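You operate a simulated robot arm through the tools that you are given. There is no shell and no other tool. Be economical: measure what you need, move in short steps, check, and stop when the job is done.

You run a simulated two-armed robot. Do the job below in one go: nothing can be reset, and whatever is moved stays where it is left.

## Task
Clamp the gripped green board, scrub it clean with soap, and rack it.
Fine: hold the teal clamp paddle down to load and unload the clamp; use the short teal brush and put it back; the board ends on the low steel rack. Set down upright: short teal brush. What is to be rubbed or washed off counts as gone when no trace of it is left.

The check looks at the end state, three seconds after you hand in, the way a careful person would. Anything else that was tipped, shoved, dropped, spilled or broken makes it a failure.

## Robot
Two 7-joint arms with three-finger grippers on one trunk, on a base that drives. Base frame: it is fixed to the floor where the robot stands at the start and does not move with it; the origin is under the middle of the robot, x ahead of it, y to its left, z up; the surface under the hand at the start is at about z = 850. Lengths are in mm, angles in rad, forces in N, time in s.
The left shoulder is at the start at [30, 124, 1158], the right one opposite. With the tool pointing down near the work surface each hand reaches from about 100 to 760 mm from the robot's upright axis, wherever it stands, measured 20 degrees to its own side. Places, roughly: clamp bed [600, -200, 900]; soap bar [400, -100, 900]; teal clamp paddle [700, -200, 900]; top of the low steel rack [800, 0, 900]. Payload 2.2 kg a hand.
The TCP of each hand is the grasp point between the finger pads, 28 mm short of the fingertips. In the tool frame z runs along the fingers and y along their closing line. The gripper opens to 102 mm. The gripper's body begins 71 mm behind the TCP.
Orientation is told as [roll, pitch, yaw] about the base's x, y, z axes, in that order, counted from this pose: with the fingers straight down and closing along the base's y, the tool's x points along the base's -x, its y along +y and its z along -z.

## Interface
- The arms move only by the tool drive_tool. It takes "left_moves", "right_moves" or both (then of equal length, played together; a hand with none holds still); each is text: rows parted by semicolons, each of 7 numbers parted by spaces: the shift along the base's x, y, z in units of 40 mm (1.0 is 40 mm), then the turn, a rotation vector about the base's x, y, z in units of 4 degrees (1.0 is 4 degrees), then the gripper command, from -1 (fully open) to 1 (shut), values between in proportion. In form: dx dy dz wx wy wz gripper; .... A call has 1 to 8 rows; each row shifts and turns the commanded pose from where the row before left it. A call with a number of a shift or a turn outside -1 to 1 is refused whole. A row lasts 0.2 s, in which the tool goes at most 50 mm and 0.15 rad; a call with a longer step from one row to the next is refused whole, and so is a gripper value outside its range. Where a pose cannot be reached the arm comes as near as it can. A force on the tool above 90 N (or 10 N above the force at the start of the call, whichever is more), or a blocked arm, ends the call early, and 0.2 s more pass. Each finger halts on what it meets, pressing with about 43 N; the grip force reading is that of the motor and also rises with nothing between the fingers. The clock runs only during rows and for 0.2 s after the last one: add rows that do not move to give the fingers time. It gives the time, the measured TCP pose, the force on the tool (base axes), the opening and the grip force at its end, in the units of the frame above (readings bear some noise), with the torque about the TCP (base axes, N m) and any sound that the robot's microphone picked up, and new pictures: "views" is both (left out), scene, wrist or none (wrist: the cameras of the hands that moved).
- Cameras (640 x 400 px; columns grow to the right, rows downward): "scene" is now at [42.5, -3.2, 1867.1]; the picture's right is [-0.07, -1.00, 0.00], its down [-0.82, 0.05, -0.57] and it looks along [0.57, -0.04, -0.82] (base axes); focal length 288 px, centre (320, 200). "left" rides on the left gripper at [72, 38, -86] in its tool frame; the picture's right is [-0.46, 0.89, 0.00], its down [-0.60, -0.32, -0.73] and it looks along [-0.65, -0.34, 0.68] (tool axes); focal length 256 px, centre (320, 200). "right" rides on the right gripper at [69, 44, -86] in its tool frame; the picture's right is [-0.53, 0.85, 0.00], its down [-0.58, -0.36, -0.73] and it looks along [-0.62, -0.39, 0.68] (tool axes); focal length 256 px, centre (320, 200). There is no depth. A picture from a camera that has moved, and an enlarged one, comes with that camera's place and axes in the base frame and with its lens.
- slide_trunk(by): slides the trunk up (or, below 0, down) by that many mm; the arms and the scene camera ride with it, the base frame stays. It gives what a move gives, with no picture.
- drive_base(legs): drives the robot by 1 to 6 legs, each [ahead, left, turn to the left] in mm, mm and rad, along the robot's own axes; the way and the turn of a leg run together, so that a leg with both is an arc; at most 1500 mm and 3.142 rad a leg. The arms and the cameras ride along, it lands a little off, and it stops where it bumps. It gives what a move gives, and a new picture of the scene camera.
- aim_head(pan, tilt): turns the head with the scene camera to pan (to the left, within 2.496 rad either way) and tilt (down, from -0.506 to 1.204), counted from straight ahead of the robot. It gives what a move gives, and a new picture of the scene camera.
- close_up(camera, box): a new picture of the part [left, top, right, bottom] of that camera's present view, enlarged. It takes no simulated time.
- hand_in(): hands the job in; it is judged then, once.

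Work in short steps. Places have to be worked out from the pictures, the camera data and where the tool is seen: move nearer, look again, correct. Check each grasp and each placing, and mend what went wrong. You have 120 turns and 260 pictures in all, those below and enlarged ones among them. Open the grippers and draw the arms clear of the work before you hand the job in, unless the task says otherwise; then end with one line.

The tools are called as name(argument=value, ...) on one line, values as JSON. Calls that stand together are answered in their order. drive_tool: Moves the arms, as the interface text tells. Its arguments: {"type":"object","properties":{"left_moves":{"type":"string"},"right_moves":{"type":"string"},"views":{"type":"string","enum":["both","scene","wrist","none"]}},"required":[]} The other tools are called the same way: slide_trunk (by) slides the trunk up or down; drive_base (legs) drives the base; aim_head (pan, tilt) turns the head that bears the scene camera; close_up (camera, box) takes an enlarged picture of a part of a camera's view; hand_in () hands the job in.

At the start:

```text
t: 0.0
left_eef_pos: [581.8, 360.0, 1302.1]
left_tool_rot: [-0.001, 0.0, -0.001]
left_force: [0.2, 0.5, 0.4]
left_moment: [0.0, -0.01, 0.0]
left_gripper_width: 102.2
left_grip_force: 0.0
right_eef_pos: [386.3, -160.6, 1209.8]
right_tool_rot: [0.001, 0.0, -0.001]
right_force: [0.4, -0.4, -0.3]
right_moment: [0.0, 0.03, 0.01]
right_gripper_width: 101.9
right_grip_force: 0.1
trunk travel left (down, up): [-400.0, 140.0]
robot x, y, heading: [0.4, -1.7, 0.003]
head pan, tilt: [-0.066, 0.967]
```

scene: 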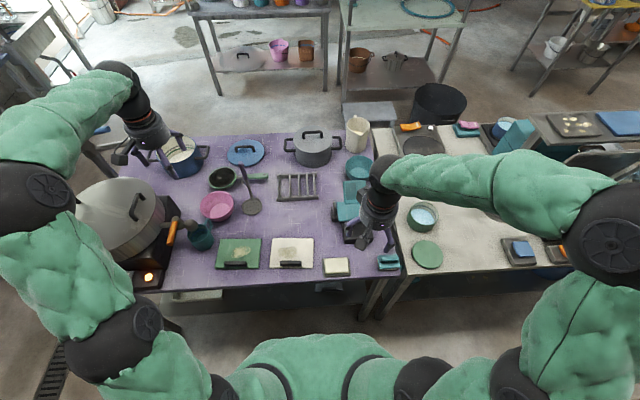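
right: 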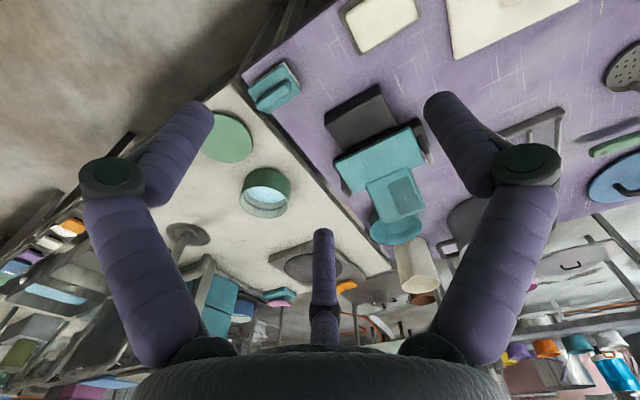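
left: 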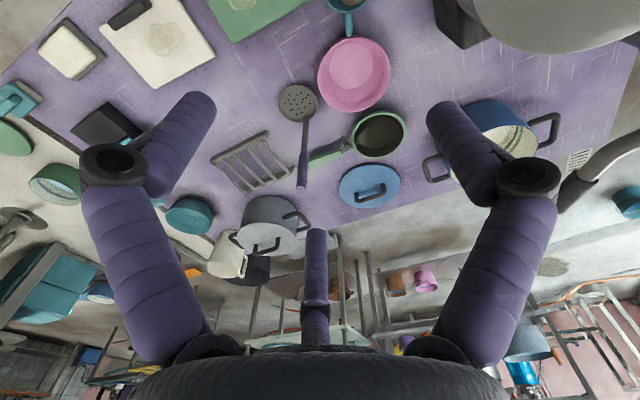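

I see two boards (green and white with grips), the soap, a teal brush and the clamp, with the rack behind. I'll enlarge the views to identify them.

close_up(camera="scene", box=[200, 120, 420, 290])

close_up(camera="right", box=[180, 0, 500, 280])

close_up(camera="scene", box=[380, 80, 640, 280])

```text
2.35 times, centred on (310, 205) of scene
camera zoom: at [42.5, -3.2, 1867.1], right [-0.07, -1.0, 0.0], down [-0.82, 0.05, -0.57], along [0.57, -0.04, -0.82], focal length 679 px, centre (344, 188)
```

zoom: 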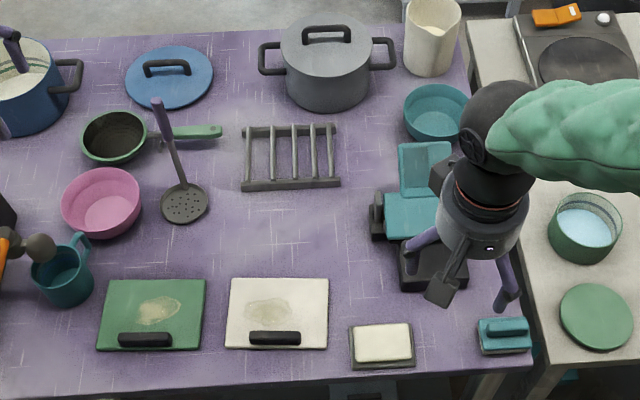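

```text
1.43 times, centred on (340, 140) of right
camera zoom: at [315.7, -116.3, 1297.4], right [0.53, 0.85, 0.0], down [0.58, -0.36, 0.73], along [0.62, -0.39, -0.68], focal length 366 px, centre (291, 286)
```

zoom: 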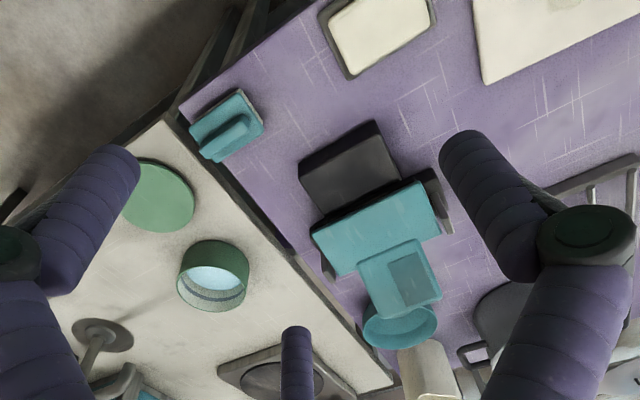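

```text
2.00 times, centred on (510, 180) of scene
camera zoom: at [42.5, -3.2, 1867.1], right [-0.07, -1.0, 0.0], down [-0.82, 0.05, -0.57], along [0.57, -0.04, -0.82], focal length 577 px, centre (-60, 240)
```

zoom: 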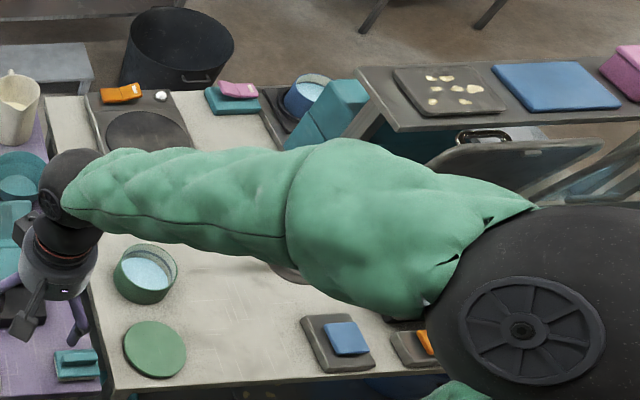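

The green board with the black grip lies at about (515, 270), the soap at about (440, -92), the brush at about (430, -277) and the rack at about (806, 44). I'll move the right hand left so its camera faces the clamp and the scene view opens up.

drive_tool(right_moves="-0.2 1 -0.3 0 0 0 -1; -0.2 1 -0.3 0 0 0 -1; -0.2 1 -0.3 0 0 0 -1; -0.2 1 -0.3 0 0 0 -1; 0 0 0 0 0 0 -1")

```text
t: 1.2
left_eef_pos: [580.2, 360.1, 1303.1]
left_tool_rot: [0.0, 0.0, -0.001]
left_force: [-0.2, 0.2, 0.3]
left_moment: [0.04, 0.02, 0.01]
left_gripper_width: 102.1
left_grip_force: 0.1
right_eef_pos: [354.7, -3.8, 1162.3]
right_tool_rot: [0.002, 0.0, 0.0]
right_force: [0.1, -0.2, 0.1]
right_moment: [0.06, 0.0, -0.01]
right_gripper_width: 102.0
right_grip_force: 0.1
trunk travel left (down, up): [-400.0, 140.0]
robot x, y, heading: [-1.6, -1.9, 0.005]
head pan, tilt: [-0.066, 0.967]
camera scene: at [42.2, -4.8, 1867.1], right [-0.07, -1.0, 0.0], down [-0.82, 0.05, -0.57], along [0.57, -0.04, -0.82], focal length 288 px, centre (320, 200)
camera right: at [283.6, 40.7, 1249.1], right [0.53, 0.85, 0.0], down [0.58, -0.37, 0.73], along [0.62, -0.39, -0.68], focal length 256 px, centre (320, 200)
```

scene: 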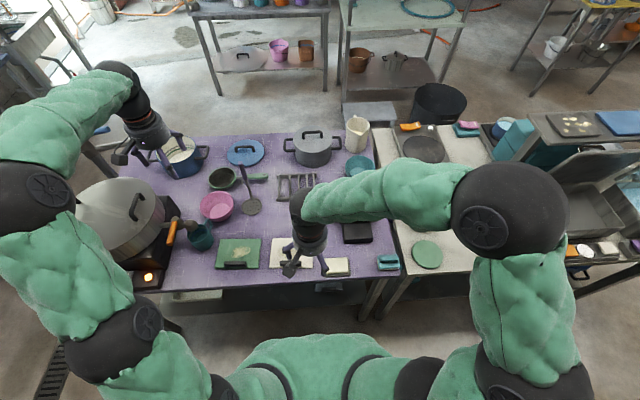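
right: 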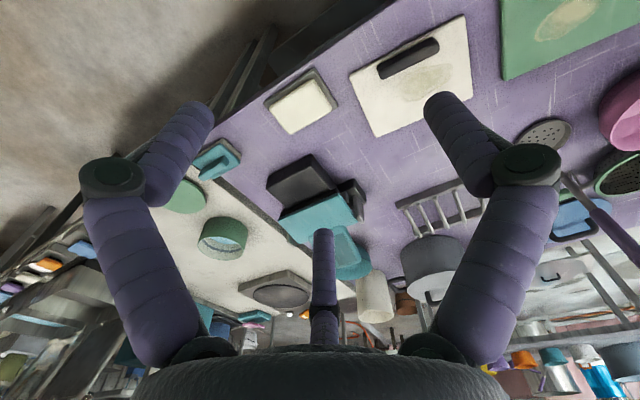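

The clamp sits near the middle of the wrist view; I'll enlarge it.

close_up(camera="right", box=[240, 130, 400, 290])

close_up(camera="scene", box=[200, 130, 420, 280])

```text
2.50 times, centred on (320, 210) of right
camera zoom: at [283.6, 40.7, 1249.1], right [0.53, 0.85, 0.0], down [0.58, -0.37, 0.73], along [0.62, -0.39, -0.68], focal length 640 px, centre (320, 175)
```

zoom: 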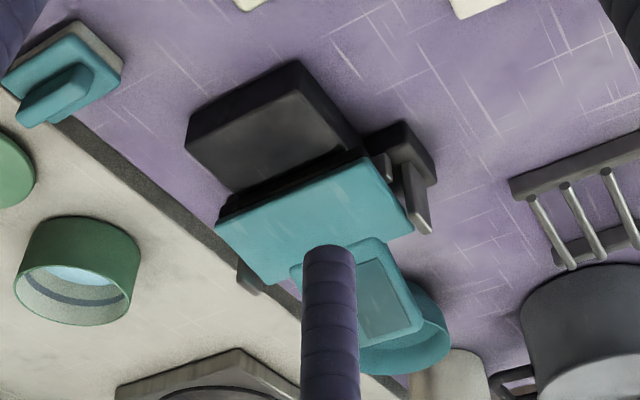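

```text
2.67 times, centred on (310, 205) of scene
camera zoom: at [42.2, -4.8, 1867.1], right [-0.07, -1.0, 0.0], down [-0.82, 0.05, -0.57], along [0.57, -0.04, -0.82], focal length 769 px, centre (347, 187)
```

zoom: 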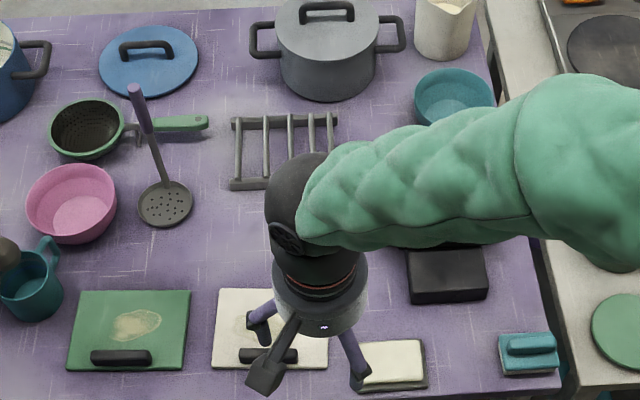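

The clamp is a black bed with a teal jaw and a paddle behind it. I'll bring the right hand's camera nearer.

drive_tool(right_moves="0.3 0 -0.9 0 0 0 -1; 0.3 0 -0.9 0 0 0 -1; 0.2 0 -0.9 0 0 0 -1; 0.2 0 -0.8 0 0 0 -1; 0 0 0 0 0 0 -1", views="wrist")

close_up(camera="right", box=[160, 80, 480, 330])

```text
t: 2.4
left_eef_pos: [579.6, 361.4, 1302.6]
left_tool_rot: [-0.001, 0.0, 0.001]
left_force: [0.6, -0.3, -0.7]
left_moment: [-0.02, 0.0, -0.04]
left_gripper_width: 102.0
left_grip_force: 0.2
right_eef_pos: [392.8, -1.0, 1022.2]
right_tool_rot: [0.0, 0.001, -0.001]
right_force: [-0.2, -0.5, 0.1]
right_moment: [-0.01, -0.01, 0.0]
right_gripper_width: 101.9
right_grip_force: 0.1
trunk travel left (down, up): [-400.0, 140.0]
robot x, y, heading: [0.9, -0.7, 0.002]
head pan, tilt: [-0.066, 0.967]
camera right: at [323.1, 42.4, 1108.9], right [0.53, 0.85, 0.0], down [0.58, -0.37, 0.73], along [0.62, -0.39, -0.68], focal length 256 px, centre (320, 200)
```

right: 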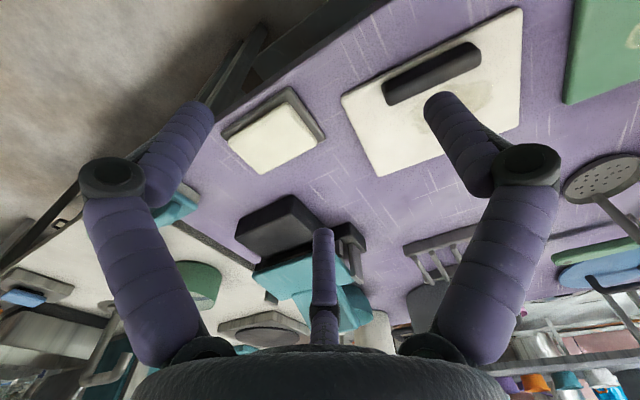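

```text
1.60 times, centred on (320, 205) of right
camera zoom: at [323.1, 42.4, 1108.9], right [0.53, 0.85, 0.0], down [0.58, -0.37, 0.73], along [0.62, -0.39, -0.68], focal length 410 px, centre (320, 192)
```

zoom: 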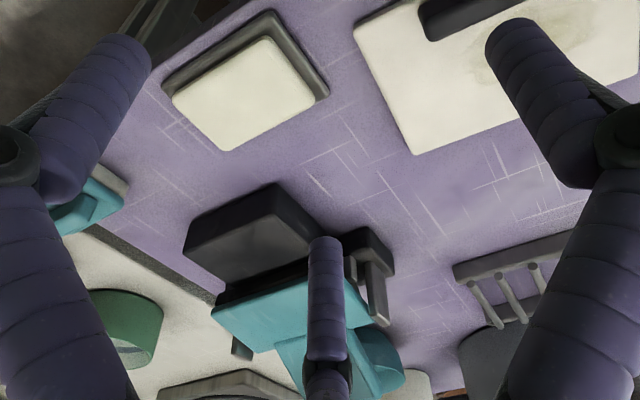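

The middle strut of the hand hides the jaw. I'll move forward and tilt the hand back so the camera looks at the clamp from the side.

drive_tool(right_moves="0.5 0.4 0 -0.5 -0.8 0 -1; 0.5 0.3 0 -0.5 -0.8 0 -1; 0.5 0.3 0 -0.5 -0.8 0 -1; 0.5 0.3 0 -0.5 -0.8 0 -1; 0 0 -0.4 -0.5 -0.8 0 -1; 0 0 -0.4 -0.5 -0.8 0 -1; 0 0 0 0 0 0 -1", views="wrist")

close_up(camera="right", box=[160, 80, 480, 330])

```text
t: 4.0
left_eef_pos: [580.9, 361.8, 1302.5]
left_tool_rot: [0.001, -0.001, 0.0]
left_force: [0.8, -0.7, -0.1]
left_moment: [0.01, 0.03, 0.0]
left_gripper_width: 102.0
left_grip_force: 0.0
right_eef_pos: [473.1, 52.6, 993.6]
right_tool_rot: [-0.217, -0.332, 0.038]
right_force: [-0.1, -1.2, -0.2]
right_moment: [0.03, -0.07, -0.01]
right_gripper_width: 102.2
right_grip_force: 0.1
trunk travel left (down, up): [-400.0, 140.0]
robot x, y, heading: [-2.1, 2.9, -0.001]
head pan, tilt: [-0.066, 0.967]
camera right: at [380.5, 110.6, 1040.5], right [0.53, 0.85, 0.0], down [0.29, -0.19, 0.94], along [0.79, -0.5, -0.35], focal length 256 px, centre (320, 200)
```

right: 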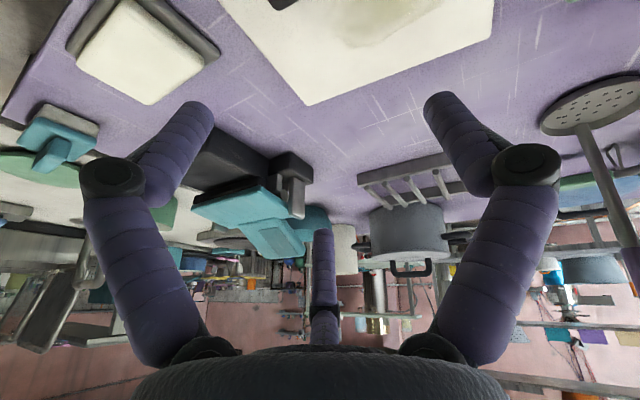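

```text
1.60 times, centred on (320, 205) of right
camera zoom: at [380.5, 110.6, 1040.5], right [0.53, 0.85, 0.0], down [0.29, -0.19, 0.94], along [0.79, -0.5, -0.35], focal length 410 px, centre (320, 192)
```

zoom: 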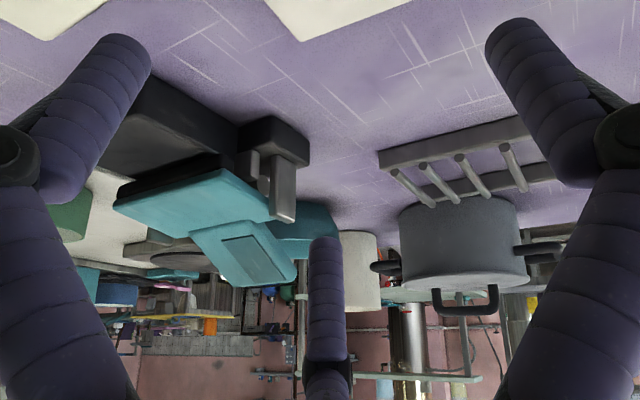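

Upside-down, this shows the bed, the jaw with a black pad, the pivot posts and the paddle rising behind. I'll enlarge it more tightly.

close_up(camera="right", box=[180, 120, 330, 270])

```text
2.67 times, centred on (255, 195) of right
camera zoom: at [380.5, 110.6, 1040.5], right [0.53, 0.85, 0.0], down [0.29, -0.19, 0.94], along [0.79, -0.5, -0.35], focal length 683 px, centre (493, 213)
```

zoom: 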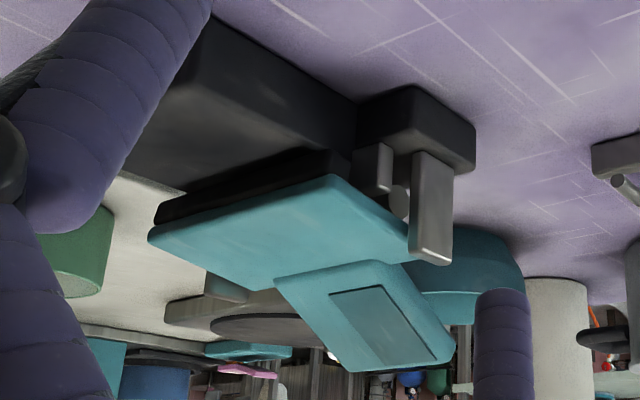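

Bed top is at about z 887, with its left side at y≈-130. I'll level the hand and draw it back to the right, for a clear scene view of the clamp.

drive_tool(right_moves="-0.6 -0.5 0.6 0.5 0.8 0 -1; -0.6 -0.5 0.6 0.5 0.8 0 -1; -0.6 -1 0.6 0.5 0.8 0 -1; -0.6 -1 0.6 0.5 0.8 0 -1; -0.3 -1 0.6 0.5 0.8 0 -1; 0 -1 0.6 0.5 0.8 0 -1; 0 -1 0 0 0 0 -1; 0 -1 0 0 0 0 -1", views="none")

drive_tool(right_moves="0 -1 0 0 0 0 -1; 0 -1 0 0 0 0 -1; 0 -1 0 0 0 0 -1; 0 -1 0 0 0 0 -1; 0 0 0 0 0 0 -1", views="scene")

close_up(camera="scene", box=[300, 140, 420, 280])

close_up(camera="scene", box=[190, 150, 350, 280])

```text
refused: row 3 steps farther than a row can; nothing moved
```

```text
t: 5.2
left_eef_pos: [581.3, 362.1, 1303.1]
left_tool_rot: [-0.002, 0.0, 0.0]
left_force: [0.2, -0.1, -0.4]
left_moment: [-0.04, 0.01, -0.02]
left_gripper_width: 102.0
left_grip_force: 0.0
right_eef_pos: [472.7, -106.1, 991.0]
right_tool_rot: [-0.217, -0.332, 0.039]
right_force: [0.5, 0.6, -0.2]
right_moment: [-0.05, 0.01, -0.02]
right_gripper_width: 101.8
right_grip_force: 0.0
trunk travel left (down, up): [-400.0, 140.0]
robot x, y, heading: [-1.6, 1.2, 0.001]
head pan, tilt: [-0.066, 0.967]
camera scene: at [43.0, -1.7, 1867.0], right [-0.07, -1.0, 0.0], down [-0.82, 0.05, -0.57], along [0.57, -0.04, -0.82], focal length 288 px, centre (320, 200)
```

scene: 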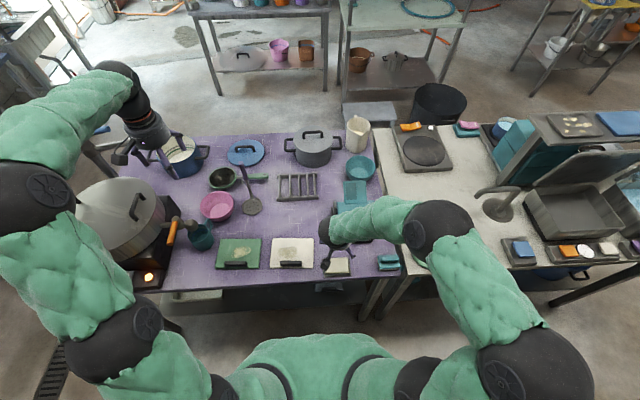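

```text
2.86 times, centred on (360, 210) of scene
camera zoom: at [43.0, -1.7, 1867.0], right [-0.07, -1.0, 0.0], down [-0.82, 0.05, -0.57], along [0.57, -0.04, -0.82], focal length 824 px, centre (206, 171)
```

zoom: 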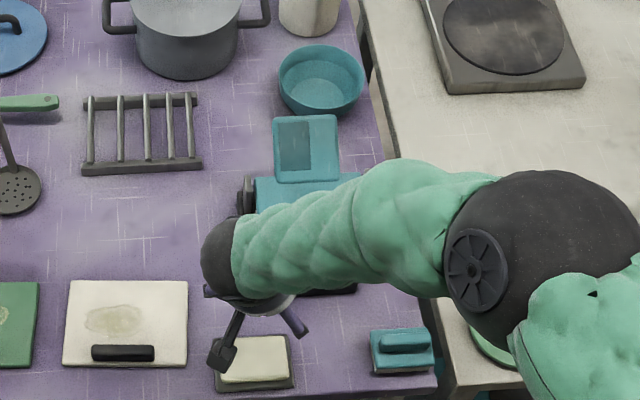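

```text
3.08 times, centred on (270, 215) of scene
camera zoom: at [43.0, -1.7, 1867.0], right [-0.07, -1.0, 0.0], down [-0.82, 0.05, -0.57], along [0.57, -0.04, -0.82], focal length 888 px, centre (474, 154)
```

zoom: 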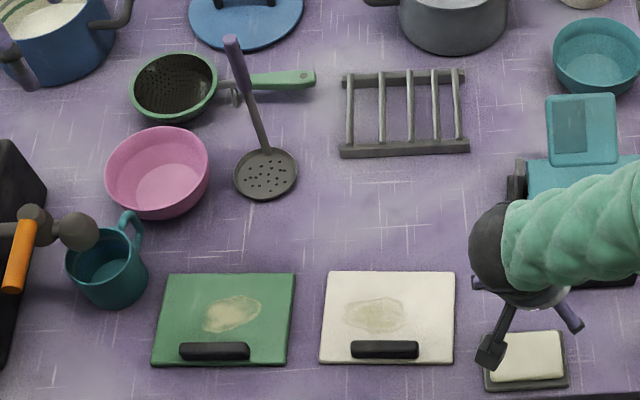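

The arm is still in the way, so I'll retract it further back and to the right.

drive_tool(right_moves="-0.6 -0.5 0.6 0.5 0.8 0 -1; -0.6 -0.5 0.6 0.5 0.8 0 -1; -0.6 -0.5 0.6 0.5 0.8 0 -1; -0.6 -0.5 0.6 0.5 0.8 0 -1; -0.6 -0.7 0.6 0.5 0.8 0 -1; -0.6 -0.7 0.6 0.5 0.8 0 -1; 0 -1 0 0 0 0 -1; 0 -1 0 0 0 0 -1", views="scene")

close_up(camera="scene", box=[300, 140, 420, 280])

```text
t: 7.0
left_eef_pos: [580.9, 359.6, 1302.2]
left_tool_rot: [-0.001, -0.001, 0.0]
left_force: [0.9, -0.3, 0.2]
left_moment: [0.03, 0.0, 0.05]
left_gripper_width: 101.6
left_grip_force: 0.0
right_eef_pos: [330.1, -327.3, 1133.0]
right_tool_rot: [0.001, 0.003, 0.0]
right_force: [0.0, -0.4, 0.1]
right_moment: [0.03, -0.02, 0.0]
right_gripper_width: 102.0
right_grip_force: 0.0
trunk travel left (down, up): [-400.0, 140.0]
robot x, y, heading: [-0.3, 1.8, 0.003]
head pan, tilt: [-0.066, 0.967]
camera scene: at [42.3, -4.5, 1867.1], right [-0.07, -1.0, 0.0], down [-0.82, 0.05, -0.57], along [0.57, -0.04, -0.82], focal length 288 px, centre (320, 200)
```

scene: 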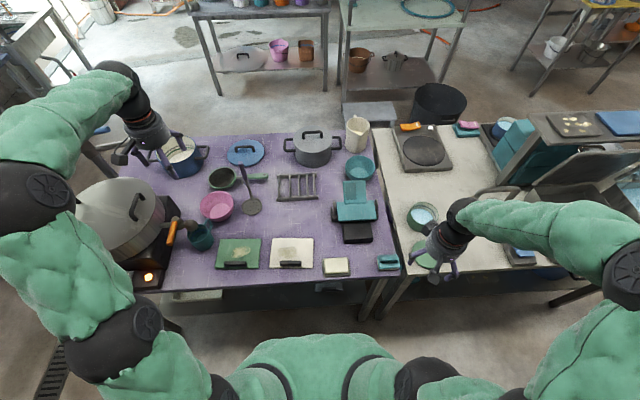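

```text
2.86 times, centred on (360, 210) of scene
camera zoom: at [42.3, -4.5, 1867.1], right [-0.07, -1.0, 0.0], down [-0.82, 0.05, -0.57], along [0.57, -0.04, -0.82], focal length 824 px, centre (206, 171)
```

zoom: 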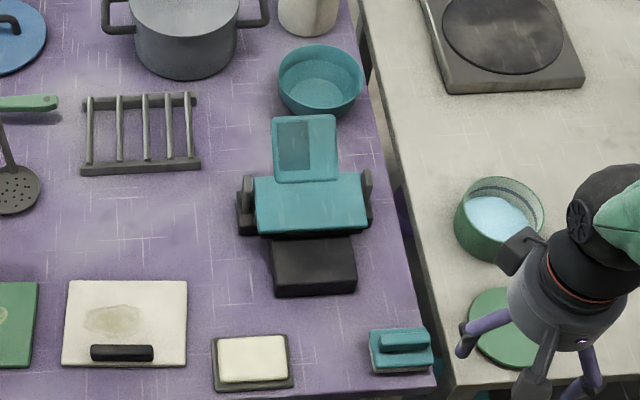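

The clamp is measured now: bed y -133..-240 with its front at x≈534, pad front at x≈600, paddle centre at about (715, -190) rising from z 930 to 970. The left hand will carry the green board, so I'll turn it -90° while moving it above the board grip.

drive_tool(left_moves="-0.3 -0.27 -0.3 0 0 -1 -1; -0.3 -0.27 -0.3 0 0 -1 -1; -0.3 -0.27 -0.3 0 0 -1 -1; -0.3 -0.27 -0.3 0 0 -1 -1; -0.3 -0.27 -0.3 0 0 -1 -1; -0.3 -0.27 -0.3 0 0 -1 -1; -0.3 -0.27 -0.3 0 0 -1 -1; -0.3 -0.27 -0.3 0 0 -1 -1", views="none")

drive_tool(left_moves="0 0 -0.5 0 0 -1 -1; 0 0 -0.5 0 0 -1 -1; 0 0 -0.5 0 0 -1 -1; 0 0 -0.5 0 0 -1 -1; 0 0 -0.5 0 0 -1 -1; 0 0 0 0 0 -1 -1; 0 0 0 0 0 -1 -1; 0 0 0 0 0 -1 -1", views="none")

drive_tool(left_moves="0 0 0 0 0 -1 -1; 0 0 0 0 0 -1 -1; 0 0 0 0 0 -1 -1; 0 0 0 0 0 -1 -1; 0 0 0 0 0 -1 -1; 0 0 0 0 0 -1 -1; 0 0 0 0 0 -0.5 -1; 0 0 0 0 0 0 -1", views="both")

```text
t: 8.8
left_eef_pos: [486.2, 275.2, 1205.5]
left_tool_rot: [0.0, -0.001, -0.558]
left_force: [0.1, 0.4, 0.2]
left_moment: [0.02, -0.02, -0.01]
left_gripper_width: 101.8
left_grip_force: 0.1
right_eef_pos: [329.1, -326.9, 1132.2]
right_tool_rot: [-0.001, -0.001, 0.001]
right_force: [-0.1, 0.2, 0.2]
right_moment: [-0.03, 0.01, 0.02]
right_gripper_width: 102.0
right_grip_force: 0.0
trunk travel left (down, up): [-400.0, 140.0]
robot x, y, heading: [0.8, -1.0, -0.004]
head pan, tilt: [-0.066, 0.967]
```

```text
t: 10.6
left_eef_pos: [486.4, 274.8, 1106.2]
left_tool_rot: [0.0, 0.001, -1.117]
left_force: [-0.4, -0.1, 0.2]
left_moment: [-0.01, 0.02, -0.02]
left_gripper_width: 101.8
left_grip_force: 0.0
right_eef_pos: [329.6, -325.8, 1133.7]
right_tool_rot: [0.001, -0.001, 0.0]
right_force: [0.1, -0.5, -0.4]
right_moment: [0.01, 0.02, 0.0]
right_gripper_width: 102.3
right_grip_force: 0.1
trunk travel left (down, up): [-400.0, 140.0]
robot x, y, heading: [1.5, 0.1, -0.006]
head pan, tilt: [-0.066, 0.967]
```

```text
t: 12.4
left_eef_pos: [484.9, 274.3, 1105.0]
left_tool_rot: [0.0, -0.001, -1.574]
left_force: [0.1, 0.1, -0.8]
left_moment: [-0.02, -0.01, 0.0]
left_gripper_width: 102.2
left_grip_force: 0.0
right_eef_pos: [330.0, -327.3, 1132.2]
right_tool_rot: [0.0, 0.001, 0.0]
right_force: [0.1, 0.1, -0.9]
right_moment: [0.01, 0.02, 0.04]
right_gripper_width: 102.0
right_grip_force: 0.0
trunk travel left (down, up): [-400.0, 140.0]
robot x, y, heading: [3.4, -4.3, 0.002]
head pan, tilt: [-0.066, 0.967]
camera scene: at [42.5, -3.3, 1867.1], right [-0.07, -1.0, 0.0], down [-0.82, 0.05, -0.57], along [0.57, -0.04, -0.82], focal length 288 px, centre (320, 200)
camera left: at [523.0, 346.5, 1191.2], right [0.88, -0.47, 0.0], down [-0.32, -0.6, 0.73], along [-0.34, -0.65, -0.68], focal length 256 px, centre (320, 200)
```

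scene: 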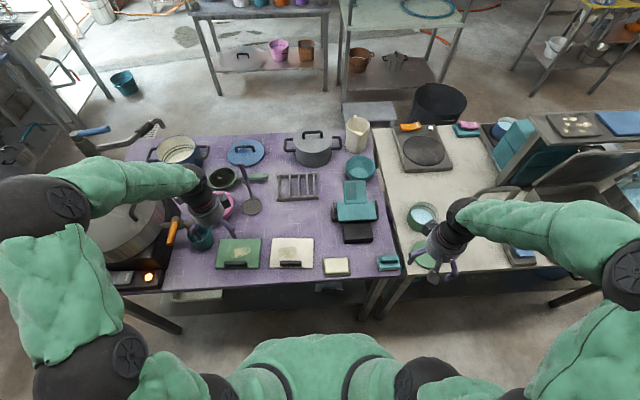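
left: 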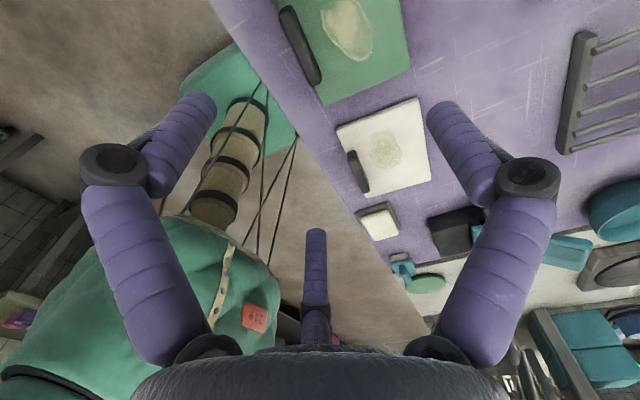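

The grip centre is at about (466, 273). With the left arm on the board and the right on the paddle the forearms would cross, so I'll swap: the right hand carries the board and the left presses the paddle. I'm clearing the left arm up and left, and bringing the right over with a +90° turn.

drive_tool(left_moves="0.36 0.5 0.7 0 0 0 -1; 0.36 0.5 0.7 0 0 0 -1; 0.36 0.5 0.7 0 0 0 -1; 0.36 0.5 0.7 0 0 0 -1; 0.36 0.5 0.7 0 0 0 -1; 0.36 0.5 0.7 0 0 0 -1; 0.36 0.5 0.7 0 0 0 -1; 0.36 0.5 0.7 0 0 0 -1", right_moves="0.15 0.65 0 0 0 1 -1; 0.15 0.65 0 0 0 1 -1; 0.15 0.65 0 0 0 1 -1; 0.15 0.65 0 0 0 1 -1; 0.15 0.65 0 0 0 1 -1; 0.15 0.65 0 0 0 1 -1; 0.15 0.65 0 0 0 1 -1; 0.15 0.65 0 0 0 1 -1", views="none")

drive_tool(right_moves="0.15 0.65 0 0 0 1 -1; 0.15 0.65 0 0 0 1 -1; 0.15 0.65 0 0 0 1 -1; 0.15 0.65 0 0 0 1 -1; 0.15 0.65 0 0 0 1 -1; 0.15 0.65 0 0 0 1 -1; 0.15 0.65 0 0 0 1 -1; 0.15 0.65 0 0 0 1 -1", views="scene")

drive_tool(right_moves="0.15 0.65 -0.2 0 0 1 -1; 0.15 0.65 -0.2 0 0 1 -1; 0.15 0.65 -0.2 0 0 1 -1; 0.15 0.65 -0.2 0 0 1 -1; 0.15 0.65 -0.2 0 0 1 -1; 0.15 0.65 -0.2 0 0 1 -1; 0.15 0.65 -0.2 0 0 0.5 -1; 0 0 0 0 0 0 -1", views="both")

```text
t: 14.2
left_eef_pos: [599.9, 435.7, 1326.8]
left_tool_rot: [-0.002, -0.002, -1.57]
left_force: [0.1, 0.8, -0.2]
left_moment: [0.01, -0.01, 0.01]
left_gripper_width: 101.9
left_grip_force: 0.0
right_eef_pos: [376.7, -115.0, 1133.0]
right_tool_rot: [0.0, 0.001, 0.561]
right_force: [0.5, 0.6, 0.3]
right_moment: [-0.03, 0.01, 0.02]
right_gripper_width: 102.1
right_grip_force: 0.1
trunk travel left (down, up): [-400.0, 140.0]
robot x, y, heading: [3.5, 0.1, -0.001]
head pan, tilt: [-0.066, 0.967]
```

```text
t: 16.0
left_eef_pos: [599.8, 436.3, 1327.0]
left_tool_rot: [0.0, 0.0, -1.571]
left_force: [-0.1, 0.8, -0.7]
left_moment: [0.02, 0.01, 0.0]
left_gripper_width: 101.7
left_grip_force: 0.0
right_eef_pos: [425.1, 90.8, 1133.1]
right_tool_rot: [0.002, 0.001, 1.12]
right_force: [-0.6, 0.4, -0.2]
right_moment: [-0.04, 0.03, -0.02]
right_gripper_width: 102.0
right_grip_force: 0.0
trunk travel left (down, up): [-400.0, 140.0]
robot x, y, heading: [-1.3, -1.3, -0.002]
head pan, tilt: [-0.066, 0.967]
camera scene: at [43.1, -1.8, 1867.0], right [-0.07, -1.0, 0.0], down [-0.82, 0.05, -0.57], along [0.57, -0.04, -0.82], focal length 288 px, centre (320, 200)
```

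scene: 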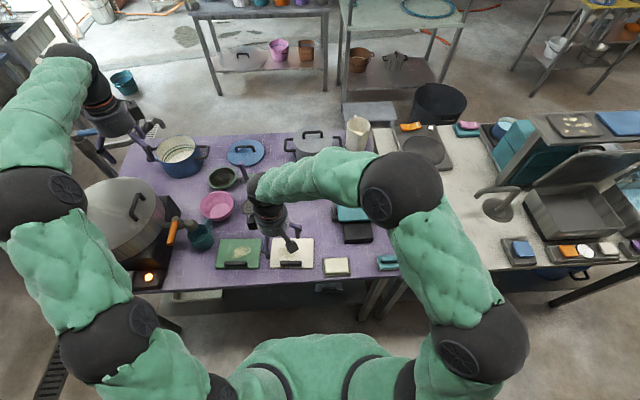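

```text
t: 17.8
left_eef_pos: [599.3, 433.3, 1329.9]
left_tool_rot: [-0.001, 0.0, -1.572]
left_force: [-0.7, -0.5, -0.3]
left_moment: [0.02, -0.01, 0.04]
left_gripper_width: 102.1
left_grip_force: 0.0
right_eef_pos: [467.8, 275.4, 1079.0]
right_tool_rot: [0.001, 0.0, 1.572]
right_force: [-0.7, -0.3, -0.2]
right_moment: [-0.02, -0.02, -0.01]
right_gripper_width: 102.0
right_grip_force: 0.2
trunk travel left (down, up): [-400.0, 140.0]
robot x, y, heading: [-2.8, -3.1, 0.0]
head pan, tilt: [-0.066, 0.967]
camera scene: at [42.2, -4.1, 1867.1], right [-0.07, -1.0, 0.0], down [-0.82, 0.05, -0.57], along [0.57, -0.04, -0.82], focal length 288 px, centre (320, 200)
camera right: at [423.1, 206.0, 1165.1], right [-0.85, 0.53, 0.0], down [0.36, 0.58, 0.73], along [0.39, 0.62, -0.68], focal length 256 px, centre (320, 200)
```

scene: 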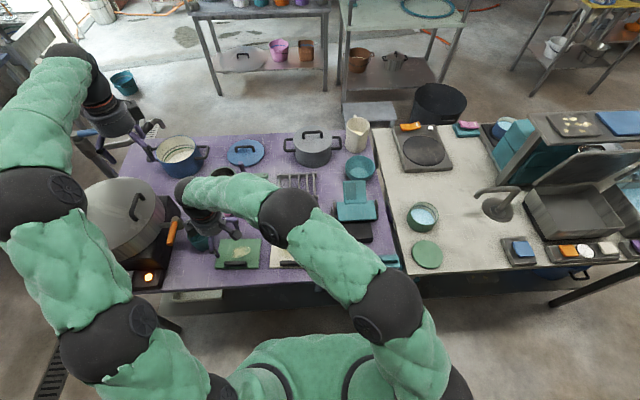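
right: 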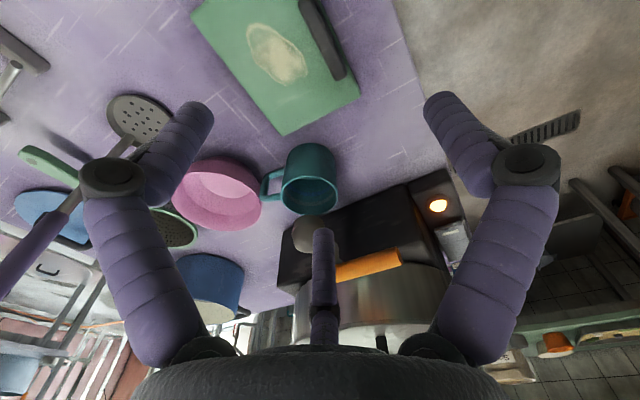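

The right hand is above the grip, which I judge to be at (465, 272). I'll lower to about z 930 with the fingers partly closed and look.

drive_tool(right_moves="0 0 -0.7 0 0 0 -0.3; 0 0 -0.8 0 0 0 -0.3; 0 0 -0.8 0 0 0 -0.3; 0 0 -0.8 0 0 0 -0.3; -0.07 -0.07 -0.5 0 0 0 -0.3; 0 0 0 0 0 0 -0.3", views="wrist")

close_up(camera="right", box=[180, 0, 460, 170])

close_up(camera="scene", box=[160, 170, 320, 290])

```text
t: 19.2
left_eef_pos: [598.6, 436.1, 1327.6]
left_tool_rot: [-0.001, -0.001, -1.57]
left_force: [0.7, 0.1, 0.7]
left_moment: [0.0, -0.01, 0.03]
left_gripper_width: 102.2
left_grip_force: 0.0
right_eef_pos: [465.5, 272.9, 936.1]
right_tool_rot: [-0.001, 0.0, 1.572]
right_force: [0.2, -0.5, 0.1]
right_moment: [-0.01, 0.02, 0.02]
right_gripper_width: 66.3
right_grip_force: 0.0
trunk travel left (down, up): [-400.0, 140.0]
robot x, y, heading: [-1.5, 0.8, -0.001]
head pan, tilt: [-0.066, 0.967]
camera right: at [420.4, 204.5, 1021.6], right [-0.85, 0.53, 0.0], down [0.36, 0.58, 0.73], along [0.39, 0.62, -0.68], focal length 256 px, centre (320, 200)
```

right: 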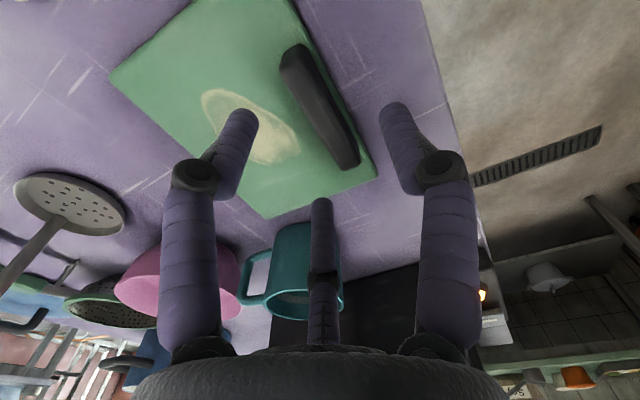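

```text
2.29 times, centred on (320, 85) of right
camera zoom: at [420.4, 204.5, 1021.6], right [-0.85, 0.53, 0.0], down [0.36, 0.58, 0.73], along [0.39, 0.62, -0.68], focal length 585 px, centre (320, 463)
```

zoom: 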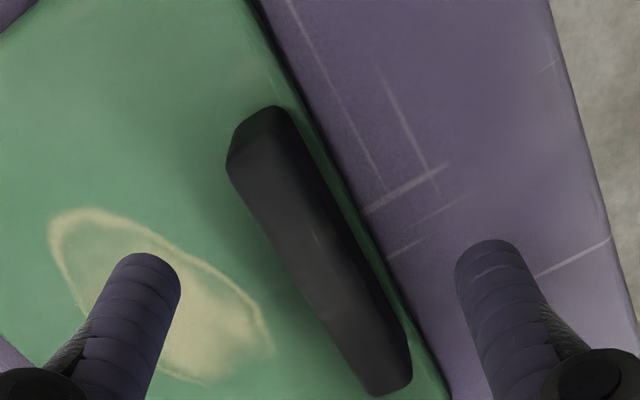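

```text
3.33 times, centred on (240, 230) of scene
camera zoom: at [42.6, -3.1, 1867.1], right [-0.07, -1.0, 0.0], down [-0.82, 0.05, -0.57], along [0.57, -0.04, -0.82], focal length 962 px, centre (587, 100)
```

zoom: 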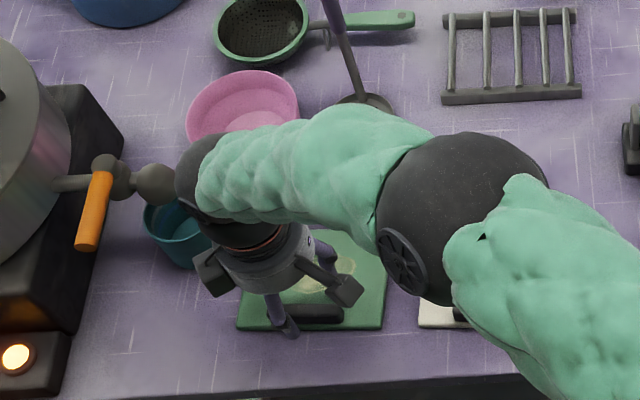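

The grip runs from about (456, 232) to (464, 320), turned about -4°. I'll align to it, lower to z≈897 and close.

drive_tool(right_moves="-0.1 0.05 -0.3 0 0 -0.9 -0.3; 0 0 -0.3 0 0 0 -0.3; 0 0 -0.3 0 0 0 -0.3; 0 0 0 0 0 0 -0.3", views="wrist")

close_up(camera="right", box=[180, 0, 460, 170])

```text
t: 20.2
left_eef_pos: [599.8, 435.8, 1328.0]
left_tool_rot: [-0.001, 0.001, -1.57]
left_force: [-0.3, -0.6, 1.0]
left_moment: [-0.03, 0.01, -0.03]
left_gripper_width: 102.1
left_grip_force: 0.1
right_eef_pos: [461.8, 273.9, 898.4]
right_tool_rot: [0.001, -0.001, 1.51]
right_force: [-0.4, -1.5, -0.5]
right_moment: [0.02, 0.0, 0.01]
right_gripper_width: 66.4
right_grip_force: 0.1
trunk travel left (down, up): [-400.0, 140.0]
robot x, y, heading: [-1.7, 0.7, 0.001]
head pan, tilt: [-0.066, 0.967]
camera right: at [412.0, 207.7, 985.0], right [-0.81, 0.59, 0.0], down [0.4, 0.55, 0.73], along [0.43, 0.59, -0.68], focal length 256 px, centre (320, 200)
```

right: 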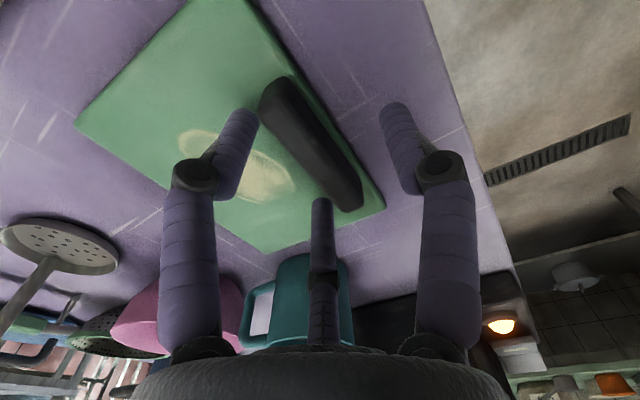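

```text
2.29 times, centred on (320, 85) of right
camera zoom: at [412.0, 207.7, 985.0], right [-0.81, 0.59, 0.0], down [0.4, 0.55, 0.73], along [0.43, 0.59, -0.68], focal length 585 px, centre (320, 463)
```

zoom: 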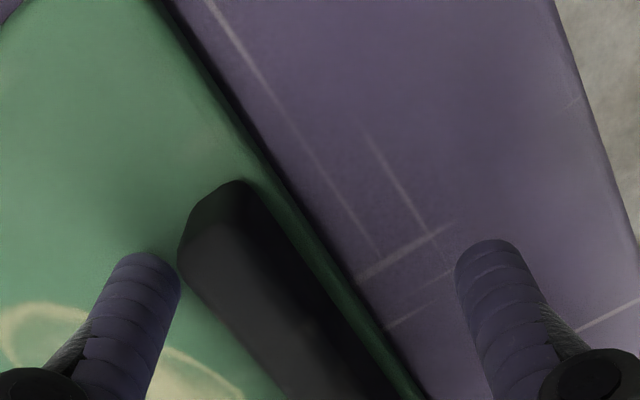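

The handle looks centred between the fingers, so I'll close on it.

drive_tool(right_moves="0 0 0 0 0 0 0.2; 0 0 0 0 0 0 0.6; 0 0 0 0 0 0 1; 0 0 0 0 0 0 1; 0 0 0 0 0 0 1", views="wrist")

```text
t: 21.4
left_eef_pos: [599.2, 435.3, 1328.8]
left_tool_rot: [-0.001, 0.001, -1.57]
left_force: [0.4, 0.6, -0.5]
left_moment: [0.01, -0.01, 0.05]
left_gripper_width: 102.0
left_grip_force: 0.2
right_eef_pos: [459.9, 273.2, 897.8]
right_tool_rot: [0.0, -0.002, 1.509]
right_force: [0.9, 1.2, 2.3]
right_moment: [0.09, 0.08, 0.0]
right_gripper_width: 24.6
right_grip_force: 43.0
trunk travel left (down, up): [-400.0, 140.0]
robot x, y, heading: [-2.1, 1.0, -0.003]
head pan, tilt: [-0.066, 0.967]
camera right: at [412.2, 207.8, 985.2], right [-0.81, 0.59, 0.0], down [0.4, 0.55, 0.73], along [0.43, 0.59, -0.68], focal length 256 px, centre (320, 200)
```

right: 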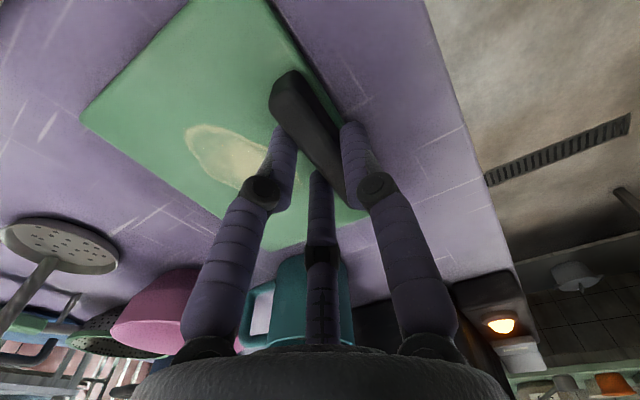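

Gripped at 24.6 mm width. I'll lift and check that the board hangs well.

drive_tool(right_moves="0 0 0.3 0 0 0 1; 0 0 0.5 0 0 0 1; 0 0 0.8 0 0 0 1; 0 0 0.8 0 0 0 1; 0 0 0.8 0 0 0 1; 0 0 0 0 0 0 1", views="both")

```text
t: 22.8
left_eef_pos: [600.1, 435.9, 1328.2]
left_tool_rot: [0.001, 0.0, -1.571]
left_force: [-1.0, -1.1, 0.4]
left_moment: [0.02, 0.03, 0.0]
left_gripper_width: 102.0
left_grip_force: 0.0
right_eef_pos: [461.3, 271.4, 1024.4]
right_tool_rot: [0.002, 0.003, 1.509]
right_force: [-0.7, 0.5, -2.2]
right_moment: [0.02, 0.1, 0.03]
right_gripper_width: 24.7
right_grip_force: 43.2
trunk travel left (down, up): [-400.0, 140.0]
robot x, y, heading: [3.6, -1.2, -0.002]
head pan, tilt: [-0.066, 0.967]
camera scene: at [43.3, -2.6, 1867.0], right [-0.07, -1.0, 0.0], down [-0.82, 0.05, -0.57], along [0.57, -0.04, -0.82], focal length 288 px, centre (320, 200)
camera right: at [412.4, 206.0, 1111.3], right [-0.81, 0.59, 0.0], down [0.4, 0.55, 0.73], along [0.43, 0.59, -0.68], focal length 256 px, centre (320, 200)
```

scene: 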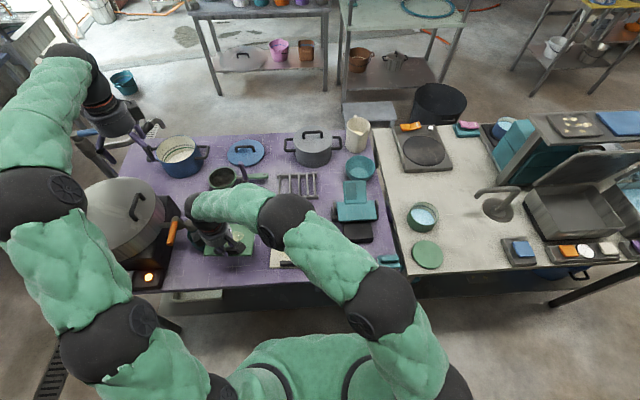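
right: 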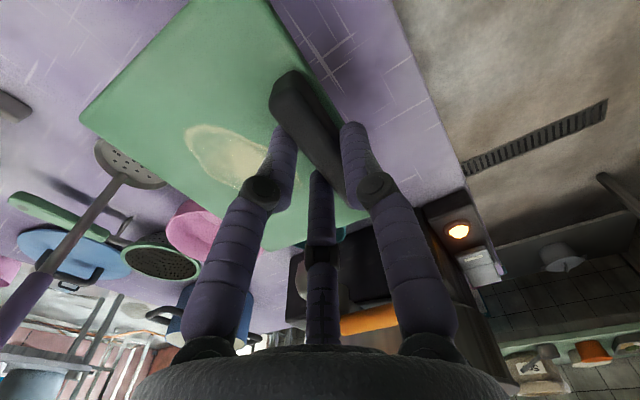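

The board hangs level and light. I'll carry it to the right at height, squaring the yaw.

drive_tool(right_moves="-0.2 -0.7 0.4 0 0 0.9 1; -0.2 -1 0.3 0 0 0 1; -0.2 -1 0 0 0 0 1; 0 -1 0 0 0 0 1; 0 -1 0 0 0 0 1; 0 -1 0 0 0 0 1; 0 -1 0 0 0 0 1; 0 -1 0 0 0 0 1", views="none")

drive_base(legs=[[0, -120, 0]])

```text
t: 24.6
left_eef_pos: [598.3, 434.9, 1329.1]
left_tool_rot: [0.0, 0.002, -1.571]
left_force: [-0.5, -0.1, 0.0]
left_moment: [0.04, -0.03, -0.02]
left_gripper_width: 102.0
left_grip_force: 0.1
right_eef_pos: [436.8, -34.5, 1055.4]
right_tool_rot: [0.0, 0.001, 1.572]
right_force: [-0.8, -0.7, -1.9]
right_moment: [0.04, 0.08, 0.01]
right_gripper_width: 24.7
right_grip_force: 42.8
trunk travel left (down, up): [-400.0, 140.0]
robot x, y, heading: [-0.5, -2.5, 0.002]
head pan, tilt: [-0.066, 0.967]
```

```text
t: 25.8
left_eef_pos: [598.6, 318.0, 1327.7]
left_tool_rot: [0.001, 0.0, -1.571]
left_force: [0.0, -0.6, -0.2]
left_moment: [0.04, 0.01, -0.03]
left_gripper_width: 102.2
left_grip_force: 0.0
right_eef_pos: [438.4, -151.9, 1055.8]
right_tool_rot: [0.002, -0.001, 1.571]
right_force: [-0.5, -0.1, -2.7]
right_moment: [0.01, 0.09, -0.02]
right_gripper_width: 24.8
right_grip_force: 43.1
trunk travel left (down, up): [-400.0, 140.0]
robot x, y, heading: [-1.3, -116.6, -0.002]
head pan, tilt: [-0.066, 0.967]
camera scene: at [42.8, -120.8, 1867.0], right [-0.07, -1.0, 0.0], down [-0.82, 0.05, -0.57], along [0.57, -0.04, -0.82], focal length 288 px, centre (320, 200)
```

scene: 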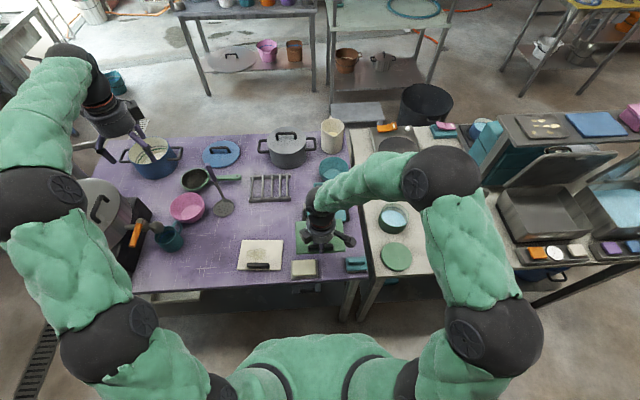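

The sideways drive went well. Next I drive ahead 80 mm for reach; the board at z≈1015 stays above the clamp.

drive_base(legs=[[80, 0, 0]])

```text
t: 26.9
left_eef_pos: [681.1, 317.1, 1328.0]
left_tool_rot: [-0.002, 0.001, -1.573]
left_force: [1.3, 0.3, 0.5]
left_moment: [0.02, 0.05, 0.0]
left_gripper_width: 102.0
left_grip_force: 0.0
right_eef_pos: [520.1, -151.7, 1055.7]
right_tool_rot: [0.001, 0.0, 1.569]
right_force: [1.2, 0.5, -2.4]
right_moment: [-0.05, 0.15, -0.03]
right_gripper_width: 24.9
right_grip_force: 43.3
trunk travel left (down, up): [-400.0, 140.0]
robot x, y, heading: [80.6, -116.2, 0.002]
head pan, tilt: [-0.066, 0.967]
camera scene: at [124.6, -120.9, 1867.0], right [-0.07, -1.0, 0.0], down [-0.82, 0.06, -0.57], along [0.56, -0.04, -0.82], focal length 288 px, centre (320, 200)
```

scene: 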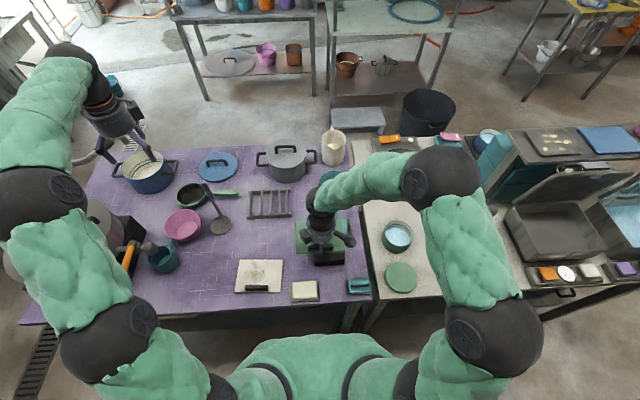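

I'll draw the right hand back to hover before the bed, and swing the left hand with closed fingers towards a point above the paddle.

drive_tool(right_moves="-0.4 -0.2 0 0 0 0 1; -0.4 -0.2 0 0 0 0 1; -0.4 -0.2 0 0 0 0 1; -0.4 -0.2 0 0 0 0 1; -0.4 -0.1 0 0 0 0 1; 0 0 0 0 0 0 1; 0 0 0 0 0 0 1; 0 0 0 0 0 0 1", left_moves="0 -0.9 -0.4 0 0 0 1; 0 -0.9 -0.4 0 0 0 1; 0.1 -0.9 -0.4 0 0 0 1; 0.1 -0.9 -0.4 0 0 0 1; 0.1 -0.9 -0.4 0 0 0 1; 0.1 -0.9 -0.4 0 0 0 1; 0.1 -0.9 -0.4 0 0 0 1; 0.1 -0.9 -0.4 0 0 0 1", views="scene")

```text
t: 28.7
left_eef_pos: [705.6, 28.2, 1200.8]
left_tool_rot: [-0.004, 0.0, -1.571]
left_force: [0.8, -0.2, 0.6]
left_moment: [-0.01, 0.01, 0.0]
left_gripper_width: 2.1
left_grip_force: 31.2
right_eef_pos: [438.8, -188.0, 1054.3]
right_tool_rot: [0.002, 0.001, 1.569]
right_force: [0.3, -0.1, -2.7]
right_moment: [0.0, 0.08, 0.0]
right_gripper_width: 24.5
right_grip_force: 42.8
trunk travel left (down, up): [-400.0, 140.0]
robot x, y, heading: [79.3, -118.0, -0.003]
head pan, tilt: [-0.066, 0.967]
camera scene: at [123.4, -122.4, 1867.0], right [-0.07, -1.0, 0.0], down [-0.82, 0.06, -0.57], along [0.57, -0.04, -0.82], focal length 288 px, centre (320, 200)
```

scene: 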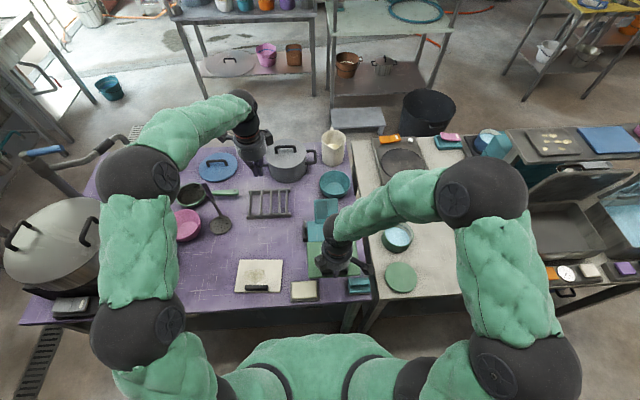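

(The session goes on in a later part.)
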